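You operate a simulated robot arm through the tools that you are given. There is no shell and no other tool. Be economical: measure what you need, move in short steps, check, and stop when the job is done.

Carry out the task below with a simulated robot arm. There is one attempt and no reset: what you move stays moved.

TASK
Take the silver block and leave it on top of the green dustpan.

It is judged by the outcome, as a careful person would: the job done as asked, and still so three seconds after it is handed in. It fails if anything else is knocked over, pushed out of place, dropped, spilled or broken.

THE ROBOT
A 7-joint arm with a two-finger parallel gripper, fixed in place. Base frame: the origin is at the foot of the arm, x ahead of it, y to its left, z up; the work surface is at about z = 760. Units: mm, rad, N and s.
With the tool pointing down near the work surface it reaches from about 300 to 700 mm from the base axis. Its first joint turns from -1.152 to 1.152 rad. Payload 1.57 kg.
The TCP is the grasp point between the finger pads, 30 mm short of the fingertips. In the tool frame z runs along the fingers and y along their closing line. Largest opening 110 mm; finger width 24, thickness 12; the body of the gripper, 48 by 112 mm, starts 78 mm behind the TCP.
Orientation is told as [roll, pitch, yaw] about the base's x, y, z axes, in that order, counted from this pose: with the fingers straight down and closing along the base's y, the tool's x points along the base's -x, its y along +y and its z along -z.

THE INTERFACE
- The arm moves only by the tool jog_arm. Its argument "series" is a list that holds one entry, the list of rows, each a list of 4 numbers: the shift along the tool's x, y, z in mm, then the turn about the tool's z in rad. In form: [[[x, y, z, twist], ...]]. A call has 1 to 20 rows; each row is the pose to reach, as a shift and turn from the pose commanded when the call began, along the tool's axes at that moment. "grip" is the finger opening in mm, from 0 to 110, set as the call begins (left out, the last holds). Each row takes 0.2 s and may step no farther than 50 mm and 0.15 rad from the row before; otherwise, or with a gripper value out of range, the whole call is refused. Where a pose cannot be reached the arm comes as near as it can. A force on the tool above 40 N (or 10 N above the force at the start of the call, whichever is more), or a blocked arm, ends the call early, and 0.2 s more pass. The fingers move at their own pace (about 108 mm/s each) and stop on an object; they squeeze with about 25 N. The grip force told is the motor's: it shows also when the fingers shut on nothing. Time passes only in rows, and 0.2 s behind the last, so rows that repeat a pose let the fingers close. The reply holds the time, the measured pose of the TCP, the force on the tool along the base axes, the opening and the grip force, in the units named above and with some noise.
- Cameras (640 x 400 px; columns grow to the right, rows downward): "scene" is fixed at [178.6, -412.7, 1395]; the picture's right is [0.57, -0.82, 0.00], its down [-0.55, -0.38, -0.75] and it looks along [0.61, 0.42, -0.67] (base axes); focal length 327 px, centre (320, 200). "wrist" rides on the gripper at [70, 16, -141] in the tool frame; the picture's right is [-0.23, 0.97, 0.00], its down [-0.86, -0.20, -0.48] and it looks along [-0.47, -0.11, 0.88] (tool axes); focal length 222 px, centre (320, 200). There is no depth. A picture from a camera that has moved, and an enlarged one, comes with that camera's place and axes in the base frame and with its lens.
- grab_frame(camera): a new picture of that camera. The clock stands still meanwhile.
- zoom(camera, box): a new picture of the part [left, top, right, bottom] of that camera's present view, enlarged. The clock stands still meanwhile.
- job_done(): hands the job in; it is judged then, once.

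Go step by step. Nothing tells you positions but the pictures and the camera data: compare them with the known pose of the tool, close in by small moves and look again before you grip or let go. The budget is 90 turns and 38 pictures, counting those below and the enlarged ones. Unless the task says otherwise, let go and move clear before handing in, and close with one line.

The tools are called after "Emit:" as a command line: name --argument value ..., lists and objects as JSON in quotes. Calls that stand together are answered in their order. jog_arm: Moves the arm, as the interface text tells. Its arguments: {"type":"object","properties":{"series":{"type":"array","items":{"type":"array","items":{"type":"array","items":{"type":"number"}}}},"grip":{"type":"number"}},"required":["series"]} The other tools are called the same way: grab_frame (camera) takes a picture; zoom (camera, box) takes an enlarged picture of a part of a camera's view; job_done () hands the job in.

At the start:

```text
time_s: 0.0
position: [372.6, -99.8, 1012.2]
tcp_rot: [-0.001, -0.001, 0.002]
wrist_force: [-0.4, 0.8, 0.4]
width: 110.0
gripper_force: 0.1
```

scene: 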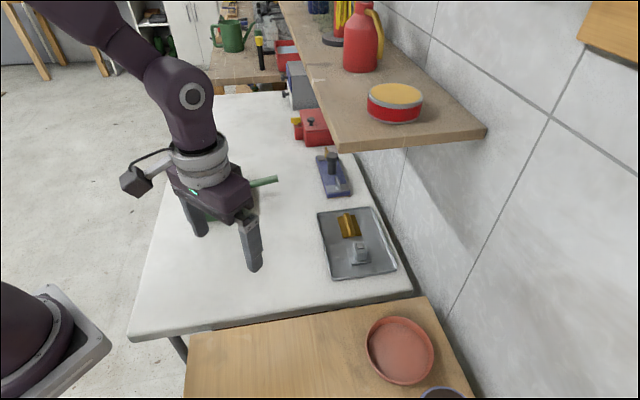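
wrist: 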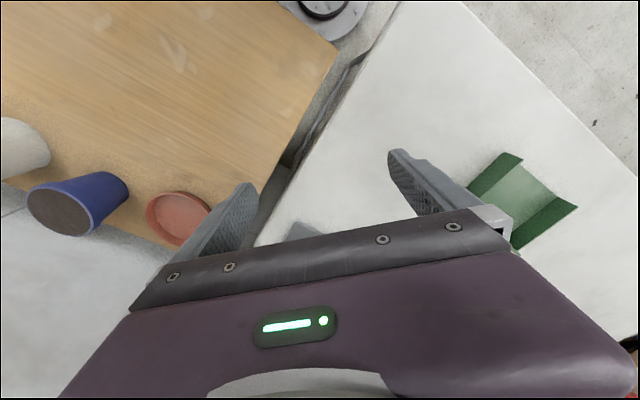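

I see a tray holding a golden piece and a silver piece, and a green dustpan mostly hidden behind the gripper. I'll enlarge both views to locate them.

Emit:
zoom --camera "scene" --box '[300, 190, 420, 290]'

Emit:
zoom --camera "scene" --box '[140, 100, 340, 260]'

Emit:
zoom --camera "wrist" --box '[380, 120, 640, 300]'

```text
4.00 times, centred on (360, 240) of scene
camera zoom: at [178.6, -412.7, 1395.0], right [0.57, -0.82, 0.0], down [-0.55, -0.38, -0.75], along [0.61, 0.42, -0.67], focal length 1308 px, centre (160, 40)
```

zoom: 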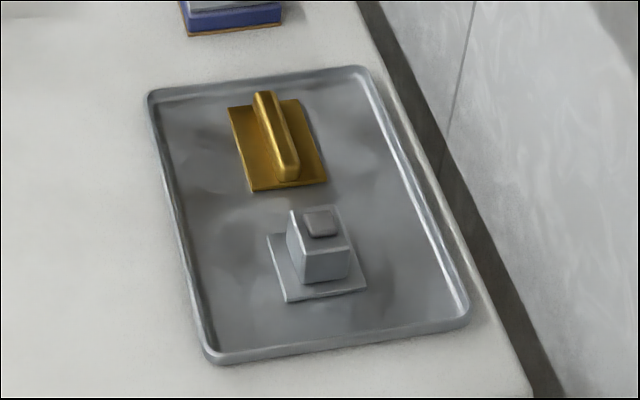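

```text
2.50 times, centred on (240, 180) of scene
camera zoom: at [178.6, -412.7, 1395.0], right [0.57, -0.82, 0.0], down [-0.55, -0.38, -0.75], along [0.61, 0.42, -0.67], focal length 818 px, centre (520, 250)
```

zoom: 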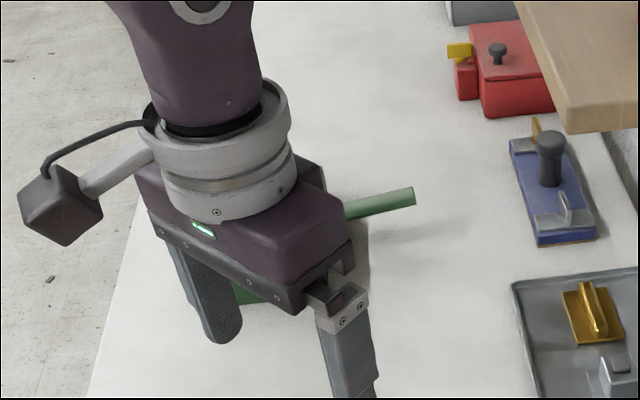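

```text
2.22 times, centred on (510, 210) of wrist
camera zoom: at [303.1, -83.7, 1152.8], right [0.23, 0.97, 0.0], down [0.86, -0.2, 0.48], along [0.47, -0.11, -0.88], focal length 494 px, centre (-102, 178)
```

zoom: 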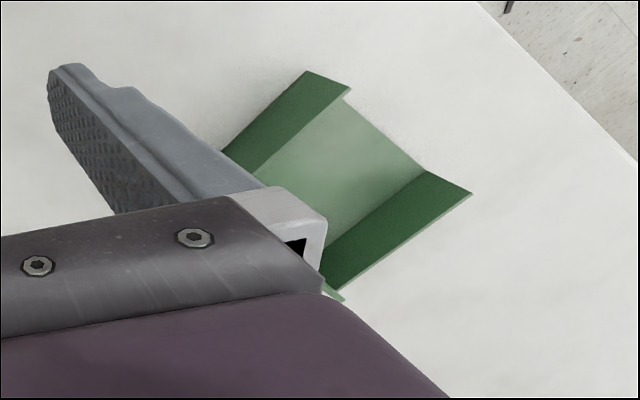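

The silver block (50 mm square plate with a smaller cube and a cap) is near (642, -209) in the tray, turned about 45°. It sits under the shelf, whose underside I put at z ≈ 1130 and front edge along x−y ≈ 720. The dustpan is near (590, 250). I'll descend in front of the shelf while twisting, then look.

Emit:
jog_arm --series '[[[-10, -3, 25, 0.13], [-20, -7, 50, 0.26], [-30, -10, 75, 0.39], [-40, -14, 100, 0.52], [-50, -17, 120, 0.65], [-57, -20, 132, 0.785], [-57, -20, 132, 0.785]]]' --grip 70

Emit:
grab_frame --camera "scene"

Emit:
grab_frame --camera "wrist"

```text
time_s: 1.6
position: [429.6, -119.1, 880.0]
tcp_rot: [-0.001, -0.001, -0.788]
wrist_force: [-0.7, -0.1, 0.4]
width: 70.1
gripper_force: 0.0
```

```text
32 pictures are left
```

scene: 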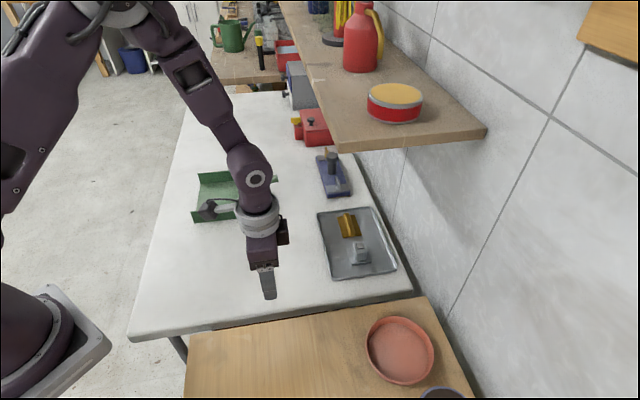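

```text
31 pictures are left
camera wrist: at [392.6, -58.7, 1020.8], right [0.85, 0.53, 0.0], down [0.46, -0.75, 0.48], along [0.25, -0.41, -0.88], focal length 222 px, centre (320, 200)
```

wrist: 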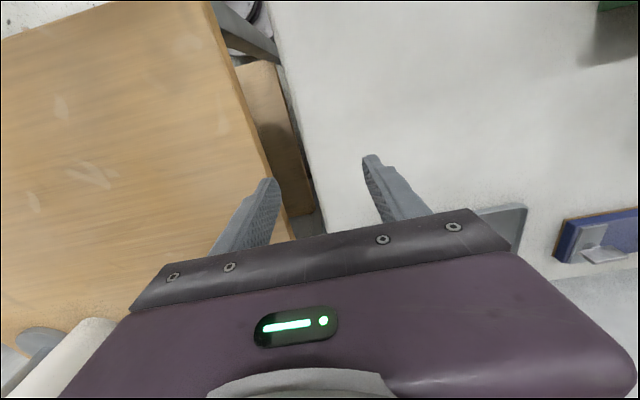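

The arm is clear and the forearm is rather steep, so the shelf edge needs watching. I'll move alongside the block, still outside the shelf, and lower further.

Emit:
jog_arm --series '[[[-13, 22, 10, 0], [-26, 44, 20, 0], [-39, 66, 30, 0], [-52, 86, 35, 0], [-52, 86, 35, 0]]]'

Emit:
grab_frame --camera "scene"

Emit:
grab_frame --camera "wrist"

```text
time_s: 2.8
position: [526.2, -94.8, 845.6]
tcp_rot: [0.001, 0.002, -0.785]
wrist_force: [-0.2, 0.1, -0.4]
width: 69.9
gripper_force: 0.0
```

```text
30 pictures are left
```

scene: 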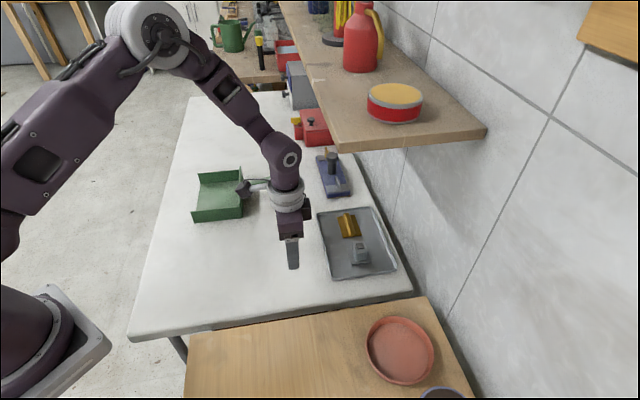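

```text
29 pictures are left
camera wrist: at [489.2, -34.6, 986.2], right [0.85, 0.53, 0.0], down [0.46, -0.75, 0.48], along [0.25, -0.41, -0.88], focal length 222 px, centre (320, 200)
```

wrist: 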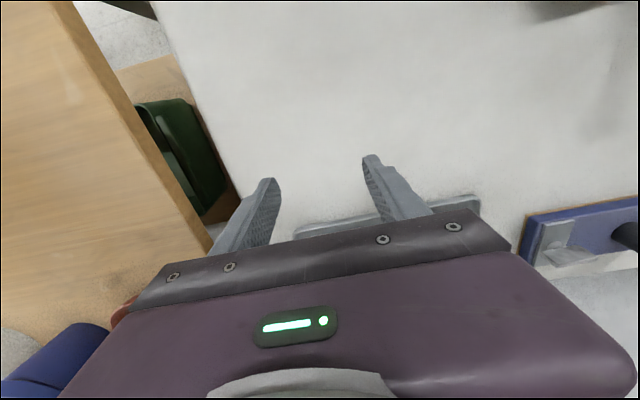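

The forearm flattens as it extends, so a low slide under the shelf should clear it. I'll slide in toward the wall in stages, with the fingers straddling the block, and check.

Emit:
jog_arm --series '[[[0, 1, 10, 0], [-20, 1, 17, 0], [-40, 1, 17, 0], [-60, 1, 17, 0], [-80, 1, 17, 0], [-80, 1, 17, 0]]]'

Emit:
grab_frame --camera "scene"

Emit:
grab_frame --camera "wrist"

```text
time_s: 4.2
position: [583.7, -152.1, 828.2]
tcp_rot: [0.0, 0.001, -0.786]
wrist_force: [0.2, 0.3, -0.4]
width: 70.1
gripper_force: 0.0
```

```text
28 pictures are left
```

scene: 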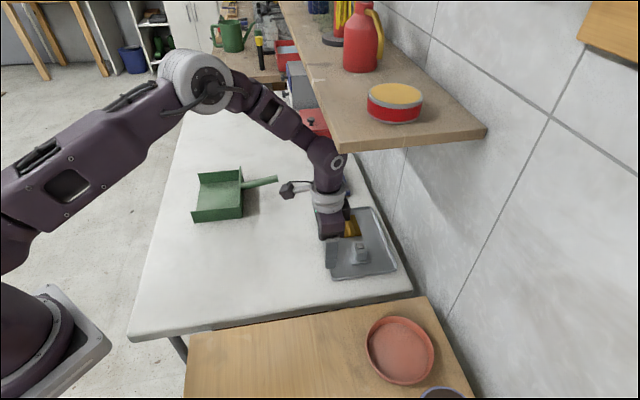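

```text
27 pictures are left
camera wrist: at [546.3, -90.6, 969.2], right [0.85, 0.53, 0.0], down [0.46, -0.75, 0.48], along [0.25, -0.41, -0.88], focal length 222 px, centre (320, 200)
```

wrist: 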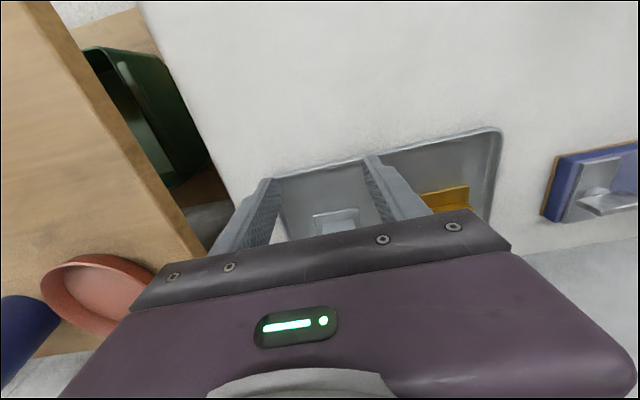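

The block sits between the fingers in the wrist view. I'll enlarge both views to check shelf clearance and alignment.

Emit:
zoom --camera "scene" --box '[240, 60, 420, 290]'

Emit:
zoom --camera "wrist" --box '[230, 120, 430, 260]'

```text
1.74 times, centred on (330, 175) of scene
camera zoom: at [178.6, -412.7, 1395.0], right [0.57, -0.82, 0.0], down [-0.55, -0.38, -0.75], along [0.61, 0.42, -0.67], focal length 569 px, centre (303, 244)
```

zoom: 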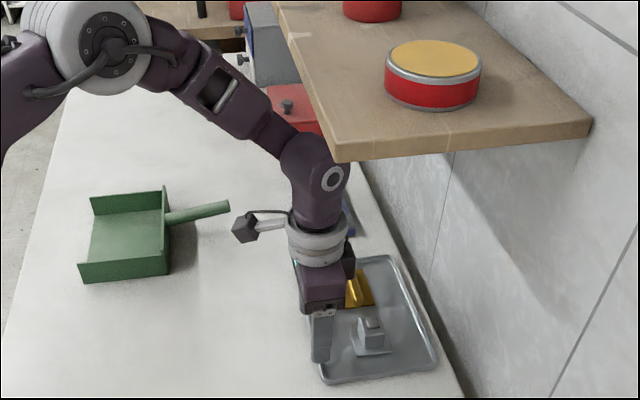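

```text
2.86 times, centred on (330, 190) of wrist
camera zoom: at [546.3, -90.6, 969.2], right [0.85, 0.53, 0.0], down [0.46, -0.75, 0.48], along [0.25, -0.41, -0.88], focal length 635 px, centre (291, 229)
```

zoom: 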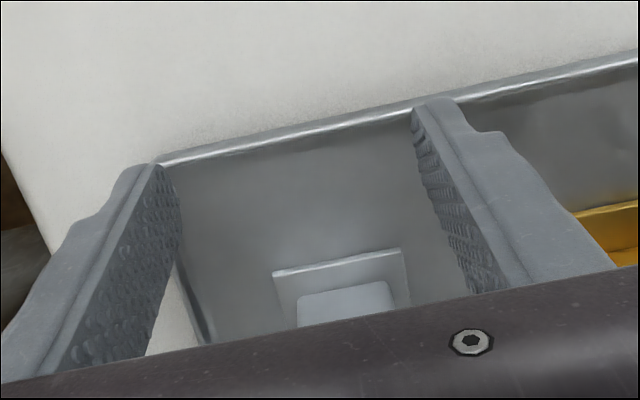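

Estimates from both cameras agree: block centre ≈ (642, -206). The wrist is under the shelf without contact, so I'll go the rest of the way at this height.

Emit:
jog_arm --series '[[[-15, 3, 4, 0], [-30, 3, 4, 0], [-45, 3, 4, 0], [-60, 3, 4, 0], [-70, 3, 4, 0], [-79, 3, 4, 0], [-79, 3, 4, 0]]]'

Emit:
zoom --camera "scene" --box '[240, 60, 420, 290]'

Emit:
zoom --camera "scene" --box '[300, 190, 420, 290]'

Emit:
grab_frame --camera "wrist"

```text
time_s: 5.8
position: [641.6, -204.3, 825.0]
tcp_rot: [0.0, 0.0, -0.786]
wrist_force: [1.3, 0.5, -0.4]
width: 69.7
gripper_force: 0.1
```

```text
1.74 times, centred on (330, 175) of scene
camera zoom: at [178.6, -412.7, 1395.0], right [0.57, -0.82, 0.0], down [-0.55, -0.38, -0.75], along [0.61, 0.42, -0.67], focal length 569 px, centre (303, 244)
```

zoom: 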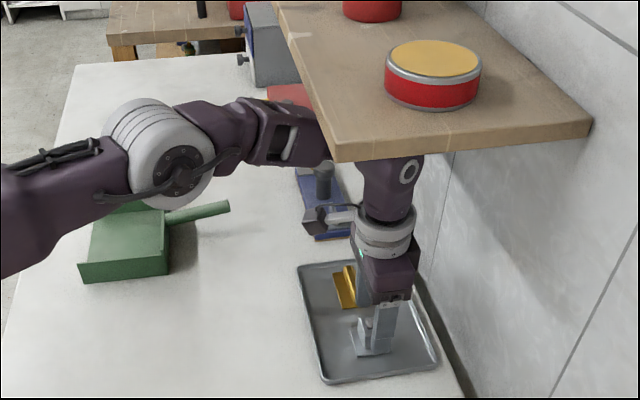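

```text
4.00 times, centred on (360, 240) of scene
camera zoom: at [178.6, -412.7, 1395.0], right [0.57, -0.82, 0.0], down [-0.55, -0.38, -0.75], along [0.61, 0.42, -0.67], focal length 1308 px, centre (160, 40)
```

zoom: 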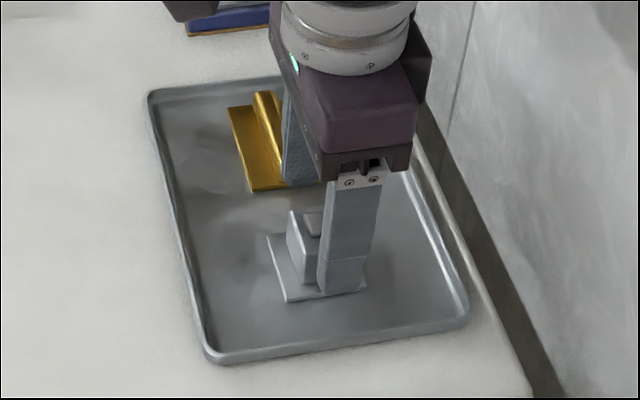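

```text
22 pictures are left
camera wrist: at [605.0, -144.7, 965.2], right [0.85, 0.53, 0.0], down [0.46, -0.75, 0.48], along [0.25, -0.41, -0.88], focal length 222 px, centre (320, 200)
```

wrist: 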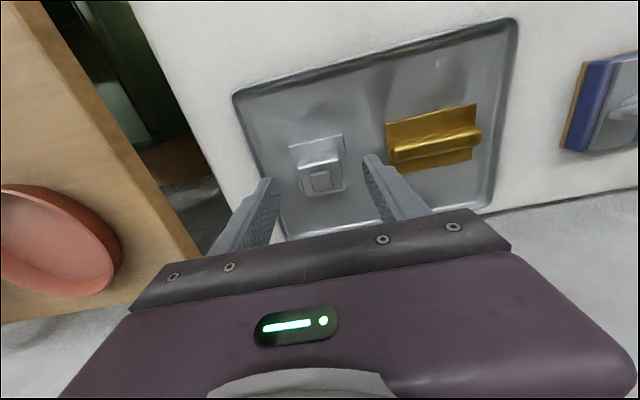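

The block is centred between the fingers and the arm still clears the shelf. I'll lower 17 mm and close.

Emit:
jog_arm --series '[[[0, -1, 6, 0], [0, -1, 12, 0], [0, -1, 17, 0], [0, -1, 17, 0]]]'

Emit:
jog_arm --series '[[[0, 0, 0, 0], [0, 0, 0, 0], [0, 0, 0, 0], [0, 0, 0, 0]]]' --grip 0

Emit:
zoom --camera "wrist" --box '[220, 80, 420, 230]'

```text
time_s: 6.8
position: [640.6, -204.6, 807.0]
tcp_rot: [-0.001, 0.0, -0.785]
wrist_force: [0.2, 0.2, 0.1]
width: 70.0
gripper_force: 0.1
```

```text
time_s: 7.8
position: [640.5, -205.0, 807.9]
tcp_rot: [0.0, 0.001, -0.784]
wrist_force: [1.1, 0.0, 1.2]
width: 35.3
gripper_force: 25.1
```

```text
2.67 times, centred on (320, 155) of wrist
camera zoom: at [603.6, -145.1, 947.9], right [0.85, 0.53, 0.0], down [0.46, -0.75, 0.48], along [0.25, -0.41, -0.88], focal length 592 px, centre (320, 320)
```

zoom: 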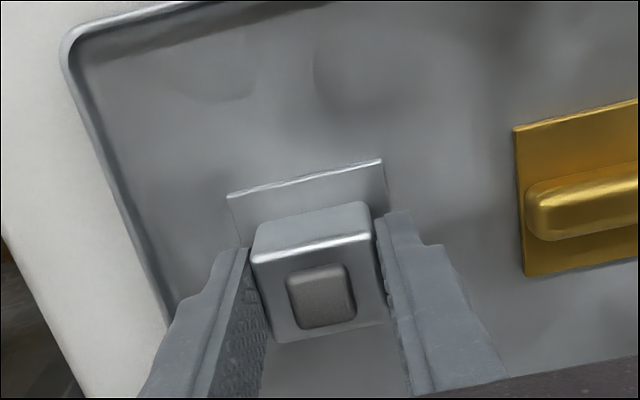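

Gripped at 35 mm width. I'll lift 20 mm (height already shown safe under the shelf) and withdraw along the same line.

Emit:
jog_arm --series '[[[0, 0, -8, 0], [0, 0, -15, 0], [0, 0, -20, 0], [0, 0, -20, 0]]]'

Emit:
zoom --camera "scene" --box '[300, 190, 420, 290]'

```text
time_s: 8.8
position: [642.1, -205.1, 827.2]
tcp_rot: [0.001, -0.001, -0.784]
wrist_force: [0.2, -0.6, -0.4]
width: 35.5
gripper_force: 25.4
```

```text
4.00 times, centred on (360, 240) of scene
camera zoom: at [178.7, -412.7, 1395.0], right [0.57, -0.82, 0.0], down [-0.55, -0.38, -0.74], along [0.61, 0.42, -0.67], focal length 1308 px, centre (160, 40)
```

zoom: 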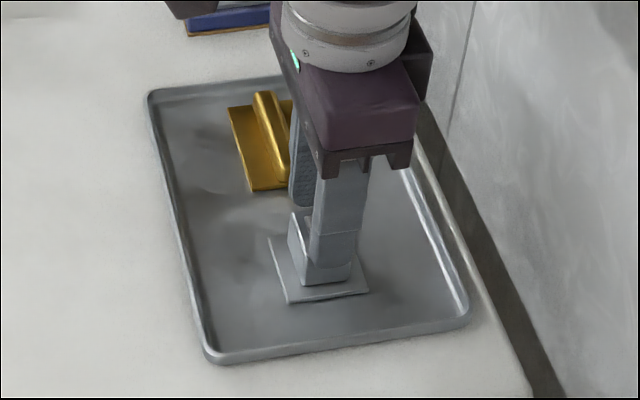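

The block seems not to have risen with the fingers. I'll check with the wrist camera.

Emit:
zoom --camera "wrist" --box '[220, 80, 420, 230]'

```text
2.67 times, centred on (320, 155) of wrist
camera zoom: at [604.3, -145.2, 968.0], right [0.85, 0.53, 0.0], down [0.46, -0.75, 0.48], along [0.25, -0.41, -0.88], focal length 592 px, centre (320, 320)
```

zoom: 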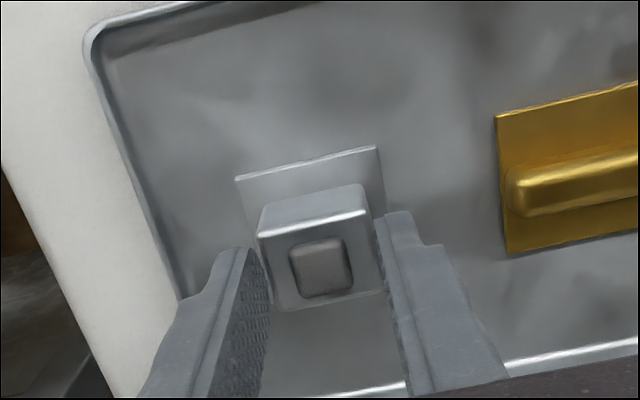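

The fingers slid up the cube's sides and the block stayed put. I'll reopen, go back down slightly deeper, regrip, and lift only a few mm while reading the force.

Emit:
jog_arm --series '[[[0, 0, 0, 0], [0, 0, 0, 0], [0, 0, 8, 0], [0, 0, 16, 0], [0, 0, 22, 0], [0, 0, 24, 0], [0, 0, 24, 0]]]' --grip 60

Emit:
jog_arm --series '[[[0, 0, 0, 0], [0, 0, 0, 0], [0, 0, 0, 0], [0, 0, 0, 0], [0, 0, 0, 0]]]' --grip 0

Emit:
jog_arm --series '[[[0, 0, -1, 0], [0, 0, -2, 0]]]'

Emit:
jog_arm --series '[[[0, 0, -1, 0], [0, 0, -2, 0]]]'

Emit:
zoom --camera "wrist" --box '[220, 80, 420, 230]'

```text
time_s: 10.4
position: [640.7, -206.0, 802.8]
tcp_rot: [0.001, 0.001, -0.785]
wrist_force: [0.1, -0.1, 0.5]
width: 60.1
gripper_force: 0.0
```

```text
time_s: 11.6
position: [642.0, -206.0, 803.1]
tcp_rot: [0.001, 0.0, -0.786]
wrist_force: [-0.3, 0.9, 0.0]
width: 35.4
gripper_force: 25.1
```

```text
time_s: 12.2
position: [642.2, -204.9, 806.2]
tcp_rot: [0.001, -0.001, -0.786]
wrist_force: [-0.2, 0.8, -1.0]
width: 35.0
gripper_force: 25.3
```

```text
time_s: 12.8
position: [641.2, -206.2, 807.5]
tcp_rot: [-0.001, -0.001, -0.785]
wrist_force: [-0.2, -0.2, -1.5]
width: 35.5
gripper_force: 25.1
```

```text
2.67 times, centred on (320, 155) of wrist
camera zoom: at [604.2, -145.3, 947.8], right [0.85, 0.53, 0.0], down [0.46, -0.75, 0.48], along [0.25, -0.41, -0.88], focal length 592 px, centre (320, 320)
```

zoom: 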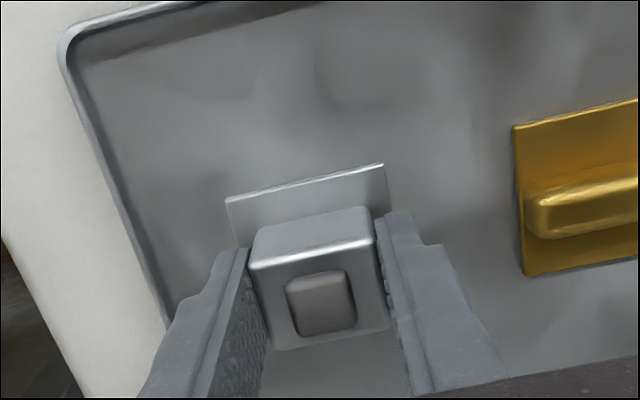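

Compared with the tray, the block now looks slightly raised. I'll continue lifting slowly and check.

Emit:
jog_arm --series '[[[0, 0, -1, 0], [0, 0, -2, 0], [0, 0, -3, 0], [0, 0, -4, 0], [0, 0, -5, 0], [0, 0, -6, 0], [0, 0, -7, 0], [0, 0, -8, 0]]]'

Emit:
zoom --camera "wrist" --box '[220, 80, 420, 230]'

```text
time_s: 14.6
position: [640.9, -205.5, 815.2]
tcp_rot: [0.0, -0.001, -0.787]
wrist_force: [-1.4, 0.2, -0.7]
width: 35.1
gripper_force: 25.5
```

```text
2.67 times, centred on (320, 155) of wrist
camera zoom: at [604.1, -145.6, 956.2], right [0.85, 0.53, 0.0], down [0.46, -0.75, 0.48], along [0.25, -0.41, -0.88], focal length 592 px, centre (320, 320)
```

zoom: 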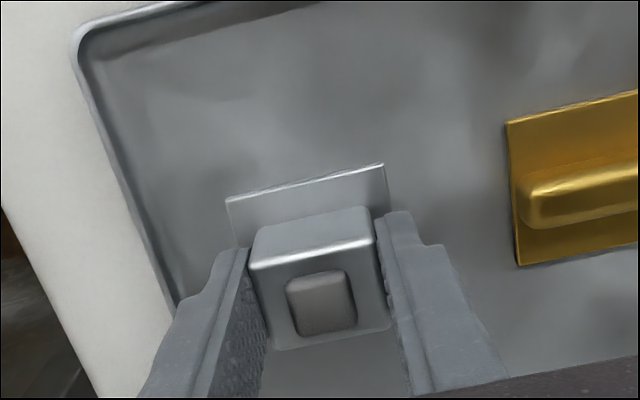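

Now the block rises with the gripper. I'll keep motions gentle: up a bit more, then withdraw away from the wall.

Emit:
jog_arm --series '[[[0, 0, -1, 0], [0, 0, -3, 0], [0, 0, -5, 0], [0, 0, -7, 0], [0, 0, -9, 0], [1, 0, -10, 0], [3, 0, -10, 0], [6, 0, -10, 0], [10, 0, -10, 0], [15, 0, -10, 0], [21, 0, -10, 0], [28, 0, -10, 0], [35, 0, -10, 0], [42, 0, -10, 0], [49, 0, -10, 0], [56, 0, -10, 0], [62, 0, -10, 0], [66, 0, -10, 0], [69, 0, -10, 0], [70, 0, -10, 0]]]'

Emit:
grab_frame --camera "scene"

```text
time_s: 18.8
position: [591.1, -155.7, 824.5]
tcp_rot: [0.0, 0.0, -0.786]
wrist_force: [-0.2, -0.3, -2.1]
width: 35.2
gripper_force: 25.0
```

```text
16 pictures are left
```

scene: 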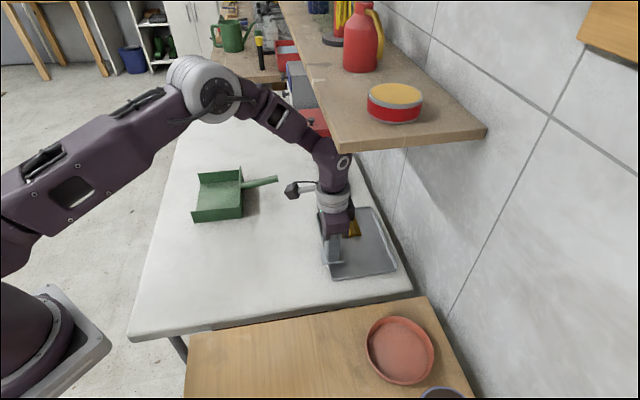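

The block has left its spot and is held. I'll withdraw fully clear of the shelf and tray.

Emit:
jog_arm --series '[[[1, 0, 0, 0], [3, 0, 0, 0], [6, 0, 0, 0], [10, 0, 0, 0], [15, 0, 0, 0], [21, 0, 0, 0], [28, 0, -1, 0], [35, 0, -2, 0], [42, 0, -4, 0], [49, 0, -6, 0], [56, 0, -8, 0], [63, 0, -11, 0], [70, 0, -14, 0], [77, 0, -17, 0], [84, 0, -20, 0], [90, 0, -23, 0], [95, 0, -26, 0], [98, 0, -28, 0], [100, 0, -30, 0], [100, 0, -30, 0]]]'

Emit:
zoom --camera "scene" --box '[160, 150, 420, 310]'

Emit:
grab_frame --camera "wrist"

```text
time_s: 23.0
position: [521.1, -83.6, 854.3]
tcp_rot: [-0.001, 0.0, -0.785]
wrist_force: [-0.7, 0.5, -1.0]
width: 35.2
gripper_force: 25.4
```

```text
2.46 times, centred on (290, 230) of scene
camera zoom: at [178.7, -412.7, 1395.0], right [0.57, -0.82, 0.0], down [-0.55, -0.38, -0.74], along [0.61, 0.42, -0.67], focal length 805 px, centre (394, 126)
```

zoom: 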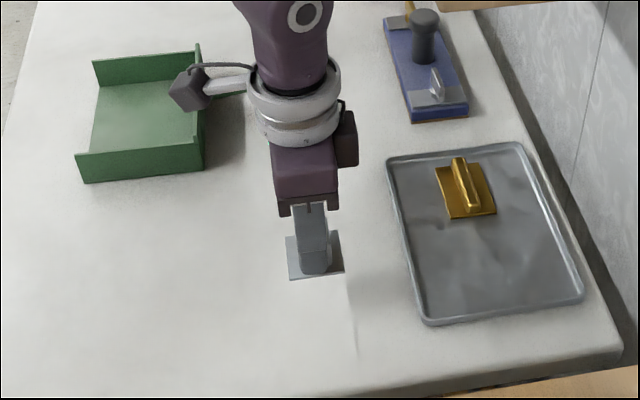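

```text
14 pictures are left
camera wrist: at [484.0, -24.8, 995.4], right [0.85, 0.53, 0.0], down [0.46, -0.75, 0.48], along [0.25, -0.41, -0.88], focal length 222 px, centre (320, 200)
```

wrist: 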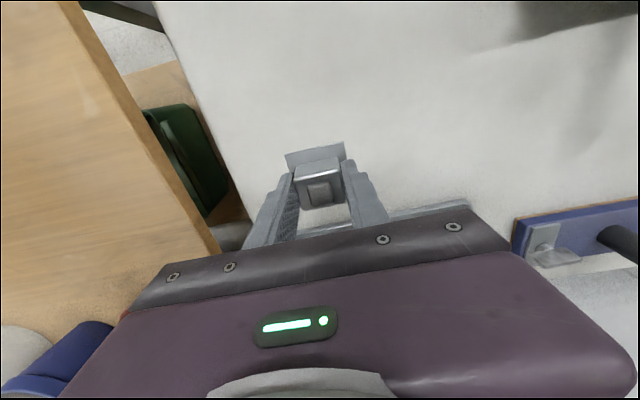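

The block is held, and the tray and gold piece are undisturbed. The dustpan floor spans roughly s=495–660, n=200–326 (45° axes), so its centre is about (588, 228), with walls about 45 mm high. I'll rise and then cross over at a safe height.

Emit:
jog_arm --series '[[[0, 0, -1, 0], [0, 0, -3, 0], [0, 0, -7, 0], [0, 0, -12, 0], [0, 0, -18, 0], [0, 0, -24, 0], [0, 0, -30, 0], [0, 0, -36, 0], [0, 0, -42, 0], [0, 0, -48, 0], [0, 0, -53, 0], [0, 0, -57, 0], [0, 0, -59, 0], [0, 0, -60, 0]]]'

Emit:
jog_arm --series '[[[1, 2, 0, 0], [4, 6, 0, 0], [9, 13, 0, 0], [15, 22, 0, 0], [22, 33, 0, 0], [30, 45, 0, 0], [38, 57, 0, 0], [46, 69, 0, 0], [54, 81, 0, 0], [62, 93, 0, 0], [70, 105, 0, 0], [78, 117, 0, 0], [86, 129, 0, 0], [94, 140, 0, 0], [101, 149, 0, 0], [106, 156, 0, 0], [110, 161, 0, 0], [112, 164, 0, 0], [113, 165, 0, 0]]]'

Emit:
jog_arm --series '[[[1, 2, 0, 0], [3, 5, 0, 0], [6, 10, 0, 0], [10, 17, 0, 0], [16, 27, 0, 0], [22, 38, 0, 0], [28, 49, 0, 0], [34, 60, 0, 0], [40, 71, 0, 0], [46, 81, 0, 0], [51, 90, 0, 0], [55, 96, 0, 0], [58, 100, 0, 0], [59, 102, 0, 0], [59, 103, 0, 0]]]'

Emit:
grab_frame --camera "scene"

Emit:
grab_frame --camera "wrist"

```text
time_s: 26.0
position: [520.0, -86.4, 915.1]
tcp_rot: [0.0, 0.001, -0.786]
wrist_force: [-0.9, 0.1, -0.9]
width: 35.3
gripper_force: 25.1
```

```text
time_s: 30.0
position: [557.1, 110.7, 915.0]
tcp_rot: [0.0, 0.0, -0.786]
wrist_force: [-0.1, 0.9, -1.3]
width: 35.3
gripper_force: 24.9
```

```text
time_s: 33.2
position: [587.8, 224.7, 914.9]
tcp_rot: [0.0, 0.001, -0.785]
wrist_force: [0.1, 0.5, -1.8]
width: 35.1
gripper_force: 25.1
```

```text
13 pictures are left
```

scene: 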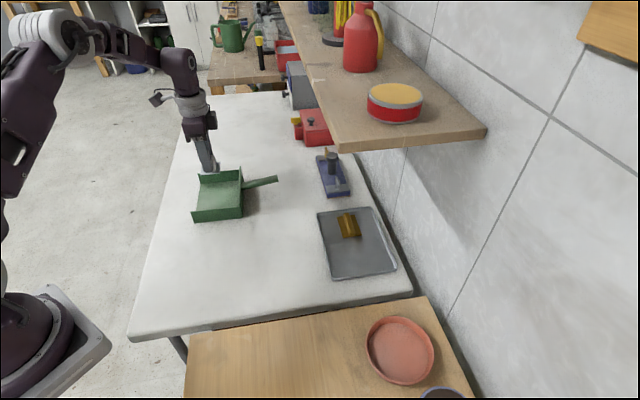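

```text
12 pictures are left
camera wrist: at [551.5, 285.4, 1056.3], right [0.85, 0.53, 0.0], down [0.46, -0.75, 0.48], along [0.25, -0.41, -0.88], focal length 222 px, centre (320, 200)
```

wrist: 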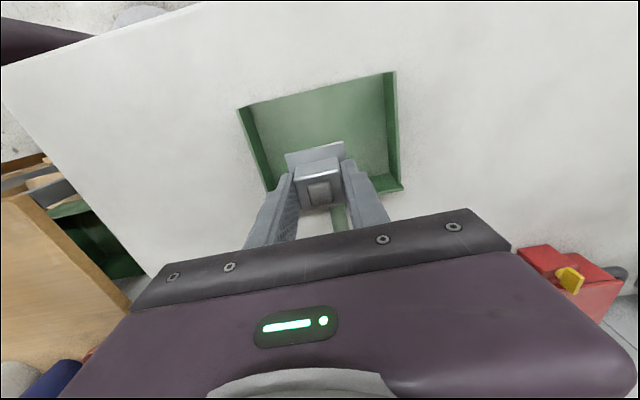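

The block hangs above the pan's centre (pan s 499–665, n 198–330; tool at s 574, n 257). I'll descend gently to just above the pan floor and look.

Emit:
jog_arm --series '[[[0, 0, 1, 0], [0, 0, 4, 0], [0, 0, 8, 0], [0, 0, 13, 0], [0, 0, 19, 0], [0, 0, 25, 0], [0, 0, 31, 0], [0, 0, 37, 0], [0, 0, 43, 0], [0, 0, 49, 0], [0, 0, 55, 0], [0, 0, 61, 0], [0, 0, 67, 0], [0, 0, 73, 0], [0, 0, 79, 0], [0, 0, 84, 0], [0, 0, 88, 0], [0, 0, 91, 0], [0, 0, 93, 0]]]'

Emit:
zoom --camera "scene" --box '[160, 140, 300, 240]'

Emit:
zoom --camera "wrist" --box '[180, 40, 460, 240]'

```text
time_s: 37.2
position: [588.3, 225.0, 822.2]
tcp_rot: [0.001, 0.001, -0.785]
wrist_force: [0.3, 0.5, -1.3]
width: 35.2
gripper_force: 24.6
```

```text
4.00 times, centred on (230, 190) of scene
camera zoom: at [178.7, -412.7, 1395.0], right [0.57, -0.82, 0.0], down [-0.55, -0.38, -0.74], along [0.61, 0.42, -0.67], focal length 1308 px, centre (680, 240)
```

zoom: 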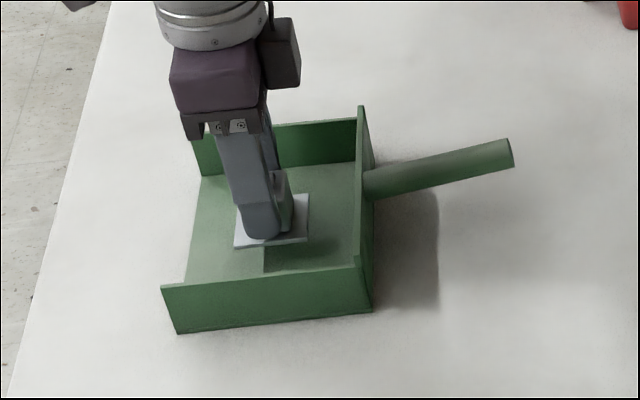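

```text
2.00 times, centred on (320, 140) of wrist
camera zoom: at [551.4, 285.5, 962.9], right [0.85, 0.53, 0.0], down [0.46, -0.75, 0.48], along [0.25, -0.41, -0.88], focal length 444 px, centre (320, 320)
```

zoom: 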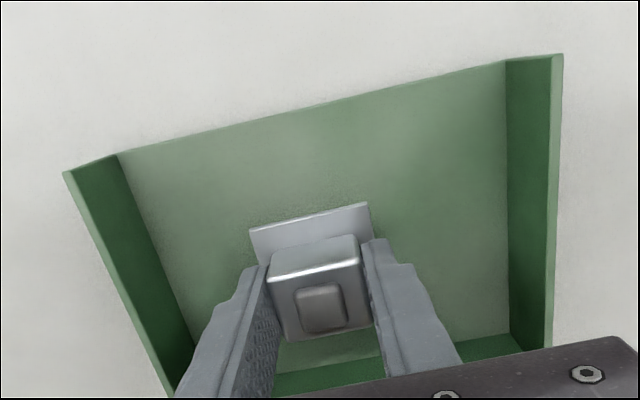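

The block is inside the pan walls, with a small gap below it. I'll lower in small steps until contact shows in the force.

Emit:
jog_arm --series '[[[0, 0, 1, 0], [0, 0, 3, 0], [0, 0, 5, 0], [0, 0, 7, 0], [0, 0, 9, 0], [0, 0, 11, 0], [0, 0, 12, 0]]]'

Emit:
jog_arm --series '[[[0, 0, 1, 0], [0, 0, 2, 0]]]'

Emit:
zoom --camera "scene" --box '[190, 165, 260, 215]'

```text
time_s: 38.8
position: [587.5, 225.9, 810.3]
tcp_rot: [0.0, 0.0, -0.785]
wrist_force: [-0.7, 0.8, -1.8]
width: 35.3
gripper_force: 24.9
```

```text
time_s: 39.4
position: [587.9, 226.6, 808.4]
tcp_rot: [0.001, 0.0, -0.785]
wrist_force: [-0.9, -0.1, -2.1]
width: 35.4
gripper_force: 24.6
```

```text
8.00 times, centred on (225, 190) of scene
camera zoom: at [178.7, -412.7, 1395.0], right [0.57, -0.82, 0.0], down [-0.55, -0.38, -0.74], along [0.61, 0.42, -0.67], focal length 2616 px, centre (1080, 280)
```

zoom: 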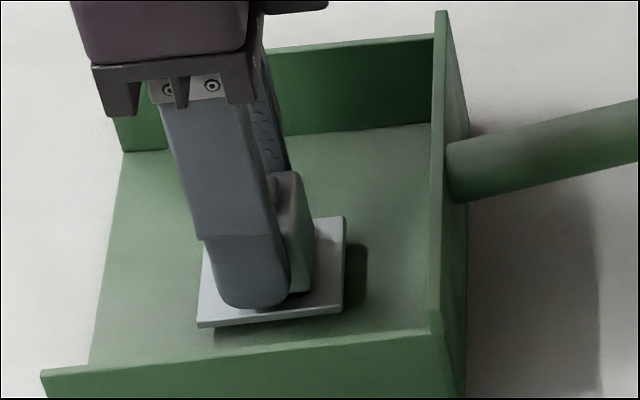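

There is still a small gap below the plate and no contact force. I'll go on in 1 mm steps.

Emit:
jog_arm --series '[[[0, 0, 1, 0], [0, 0, 2, 0]]]'

Emit:
jog_arm --series '[[[0, 0, 1, 0], [0, 0, 2, 0]]]'

Emit:
zoom --camera "scene" --box '[190, 165, 260, 215]'

```text
time_s: 40.0
position: [588.7, 226.9, 806.9]
tcp_rot: [0.0, 0.001, -0.786]
wrist_force: [-0.4, -0.1, -1.5]
width: 35.4
gripper_force: 25.4
```

```text
time_s: 40.6
position: [589.3, 225.6, 803.5]
tcp_rot: [0.001, 0.0, -0.786]
wrist_force: [0.3, -0.6, -1.4]
width: 35.3
gripper_force: 25.2
```

```text
8.00 times, centred on (225, 190) of scene
camera zoom: at [178.7, -412.7, 1395.0], right [0.57, -0.82, 0.0], down [-0.55, -0.38, -0.74], along [0.61, 0.42, -0.67], focal length 2616 px, centre (1080, 280)
```

zoom: 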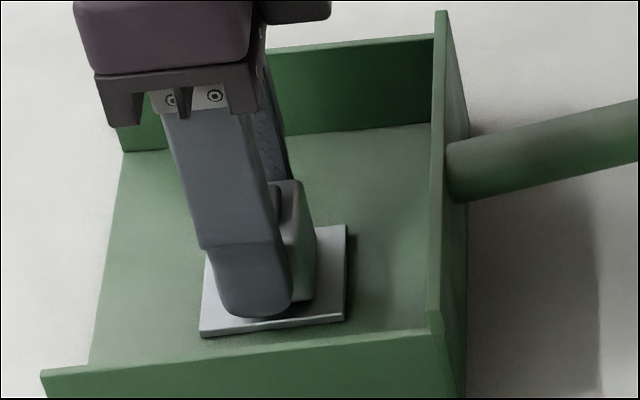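

The shadow under the plate is nearly closed. A couple more millimetres.

Emit:
jog_arm --series '[[[0, 0, 1, 0], [0, 0, 1, 0]]]'

Emit:
jog_arm --series '[[[0, 0, 1, 0], [0, 0, 1, 0]]]'

Emit:
jog_arm --series '[[[0, 0, 0.5, 0], [0, 0, 0.5, 0]]]'

Emit:
zoom --camera "scene" --box '[190, 165, 260, 215]'

```text
time_s: 41.2
position: [588.5, 224.7, 803.4]
tcp_rot: [0.0, 0.001, -0.785]
wrist_force: [-2.2, -1.6, 6.5]
width: 35.5
gripper_force: 25.0
```

```text
time_s: 41.8
position: [589.7, 225.8, 803.0]
tcp_rot: [0.002, -0.002, -0.787]
wrist_force: [-2.8, -1.8, 16.9]
width: 35.3
gripper_force: 25.1
```

```text
time_s: 42.4
position: [588.5, 226.1, 801.3]
tcp_rot: [0.003, -0.001, -0.784]
wrist_force: [2.5, -0.2, 17.6]
width: 35.4
gripper_force: 25.3
```

```text
8.00 times, centred on (225, 190) of scene
camera zoom: at [178.4, -412.8, 1395.0], right [0.57, -0.82, 0.0], down [-0.55, -0.38, -0.75], along [0.61, 0.42, -0.67], focal length 2616 px, centre (1080, 280)
```

zoom: 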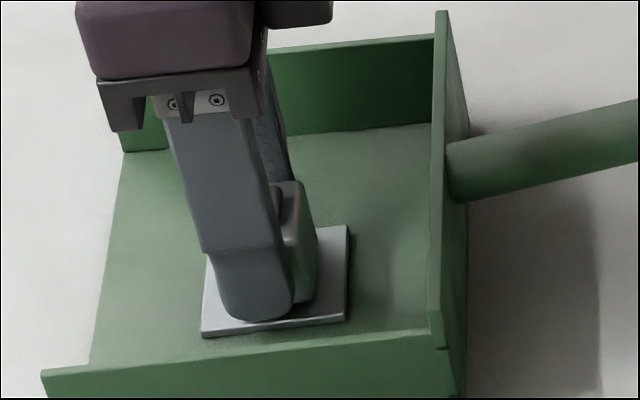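

Contact is clear at 17 N. I'll back off 1.5 mm to relieve the push, then open to 65 and rise straight up.

Emit:
jog_arm --series '[[[0, 0, -1, 0], [0, 0, -2, 0]]]'

Emit:
jog_arm --series '[[[0, 0, 0, 0], [0, 0, 0, 0], [0, 0, 0, 0]]]' --grip 65

Emit:
jog_arm --series '[[[0, 0, -5, 0], [0, 0, -15, 0], [0, 0, -30, 0], [0, 0, -45, 0], [0, 0, -60, 0], [0, 0, -80, 0], [0, 0, -100, 0], [0, 0, -120, 0], [0, 0, -135, 0], [0, 0, -140, 0]]]'

Emit:
grab_frame --camera "scene"

Emit:
zoom --camera "wrist" --box '[180, 40, 460, 240]'

```text
time_s: 43.0
position: [587.2, 225.9, 802.5]
tcp_rot: [-0.003, 0.0, -0.786]
wrist_force: [1.2, -1.1, -1.2]
width: 35.3
gripper_force: 25.3
```

```text
time_s: 43.8
position: [588.5, 226.5, 804.0]
tcp_rot: [0.001, -0.001, -0.785]
wrist_force: [-0.7, -0.3, -1.1]
width: 64.9
gripper_force: 0.2
```

```text
time_s: 46.0
position: [589.9, 224.4, 943.3]
tcp_rot: [0.0, 0.001, -0.785]
wrist_force: [-0.1, 0.2, -0.6]
width: 64.7
gripper_force: 0.0
```

```text
6 pictures are left
```

scene: 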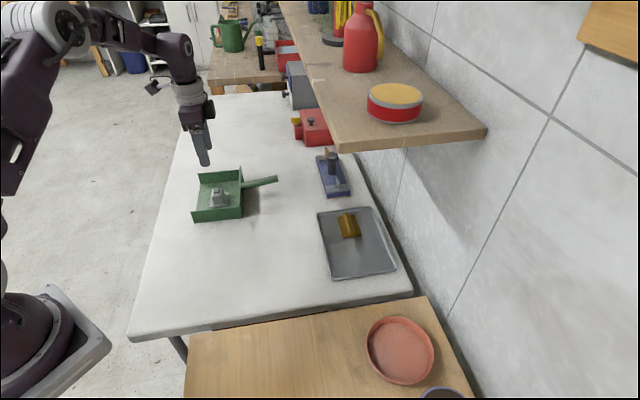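

```text
2.00 times, centred on (320, 140) of wrist
camera zoom: at [552.1, 285.0, 1084.2], right [0.85, 0.53, 0.0], down [0.46, -0.75, 0.48], along [0.25, -0.41, -0.88], focal length 444 px, centre (320, 320)
```

zoom: 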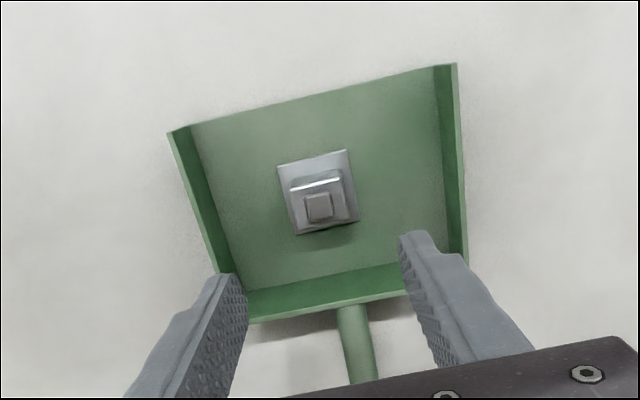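

The block rests flat in the middle of the dustpan, the gripper is clear, and nothing else has moved. I'm handing it in.

Emit:
job_done

```text
The job is handed in.
```

The silver block is resting flat in the middle of the green dustpan, the gripper is clear of it, and nothing else was moved.
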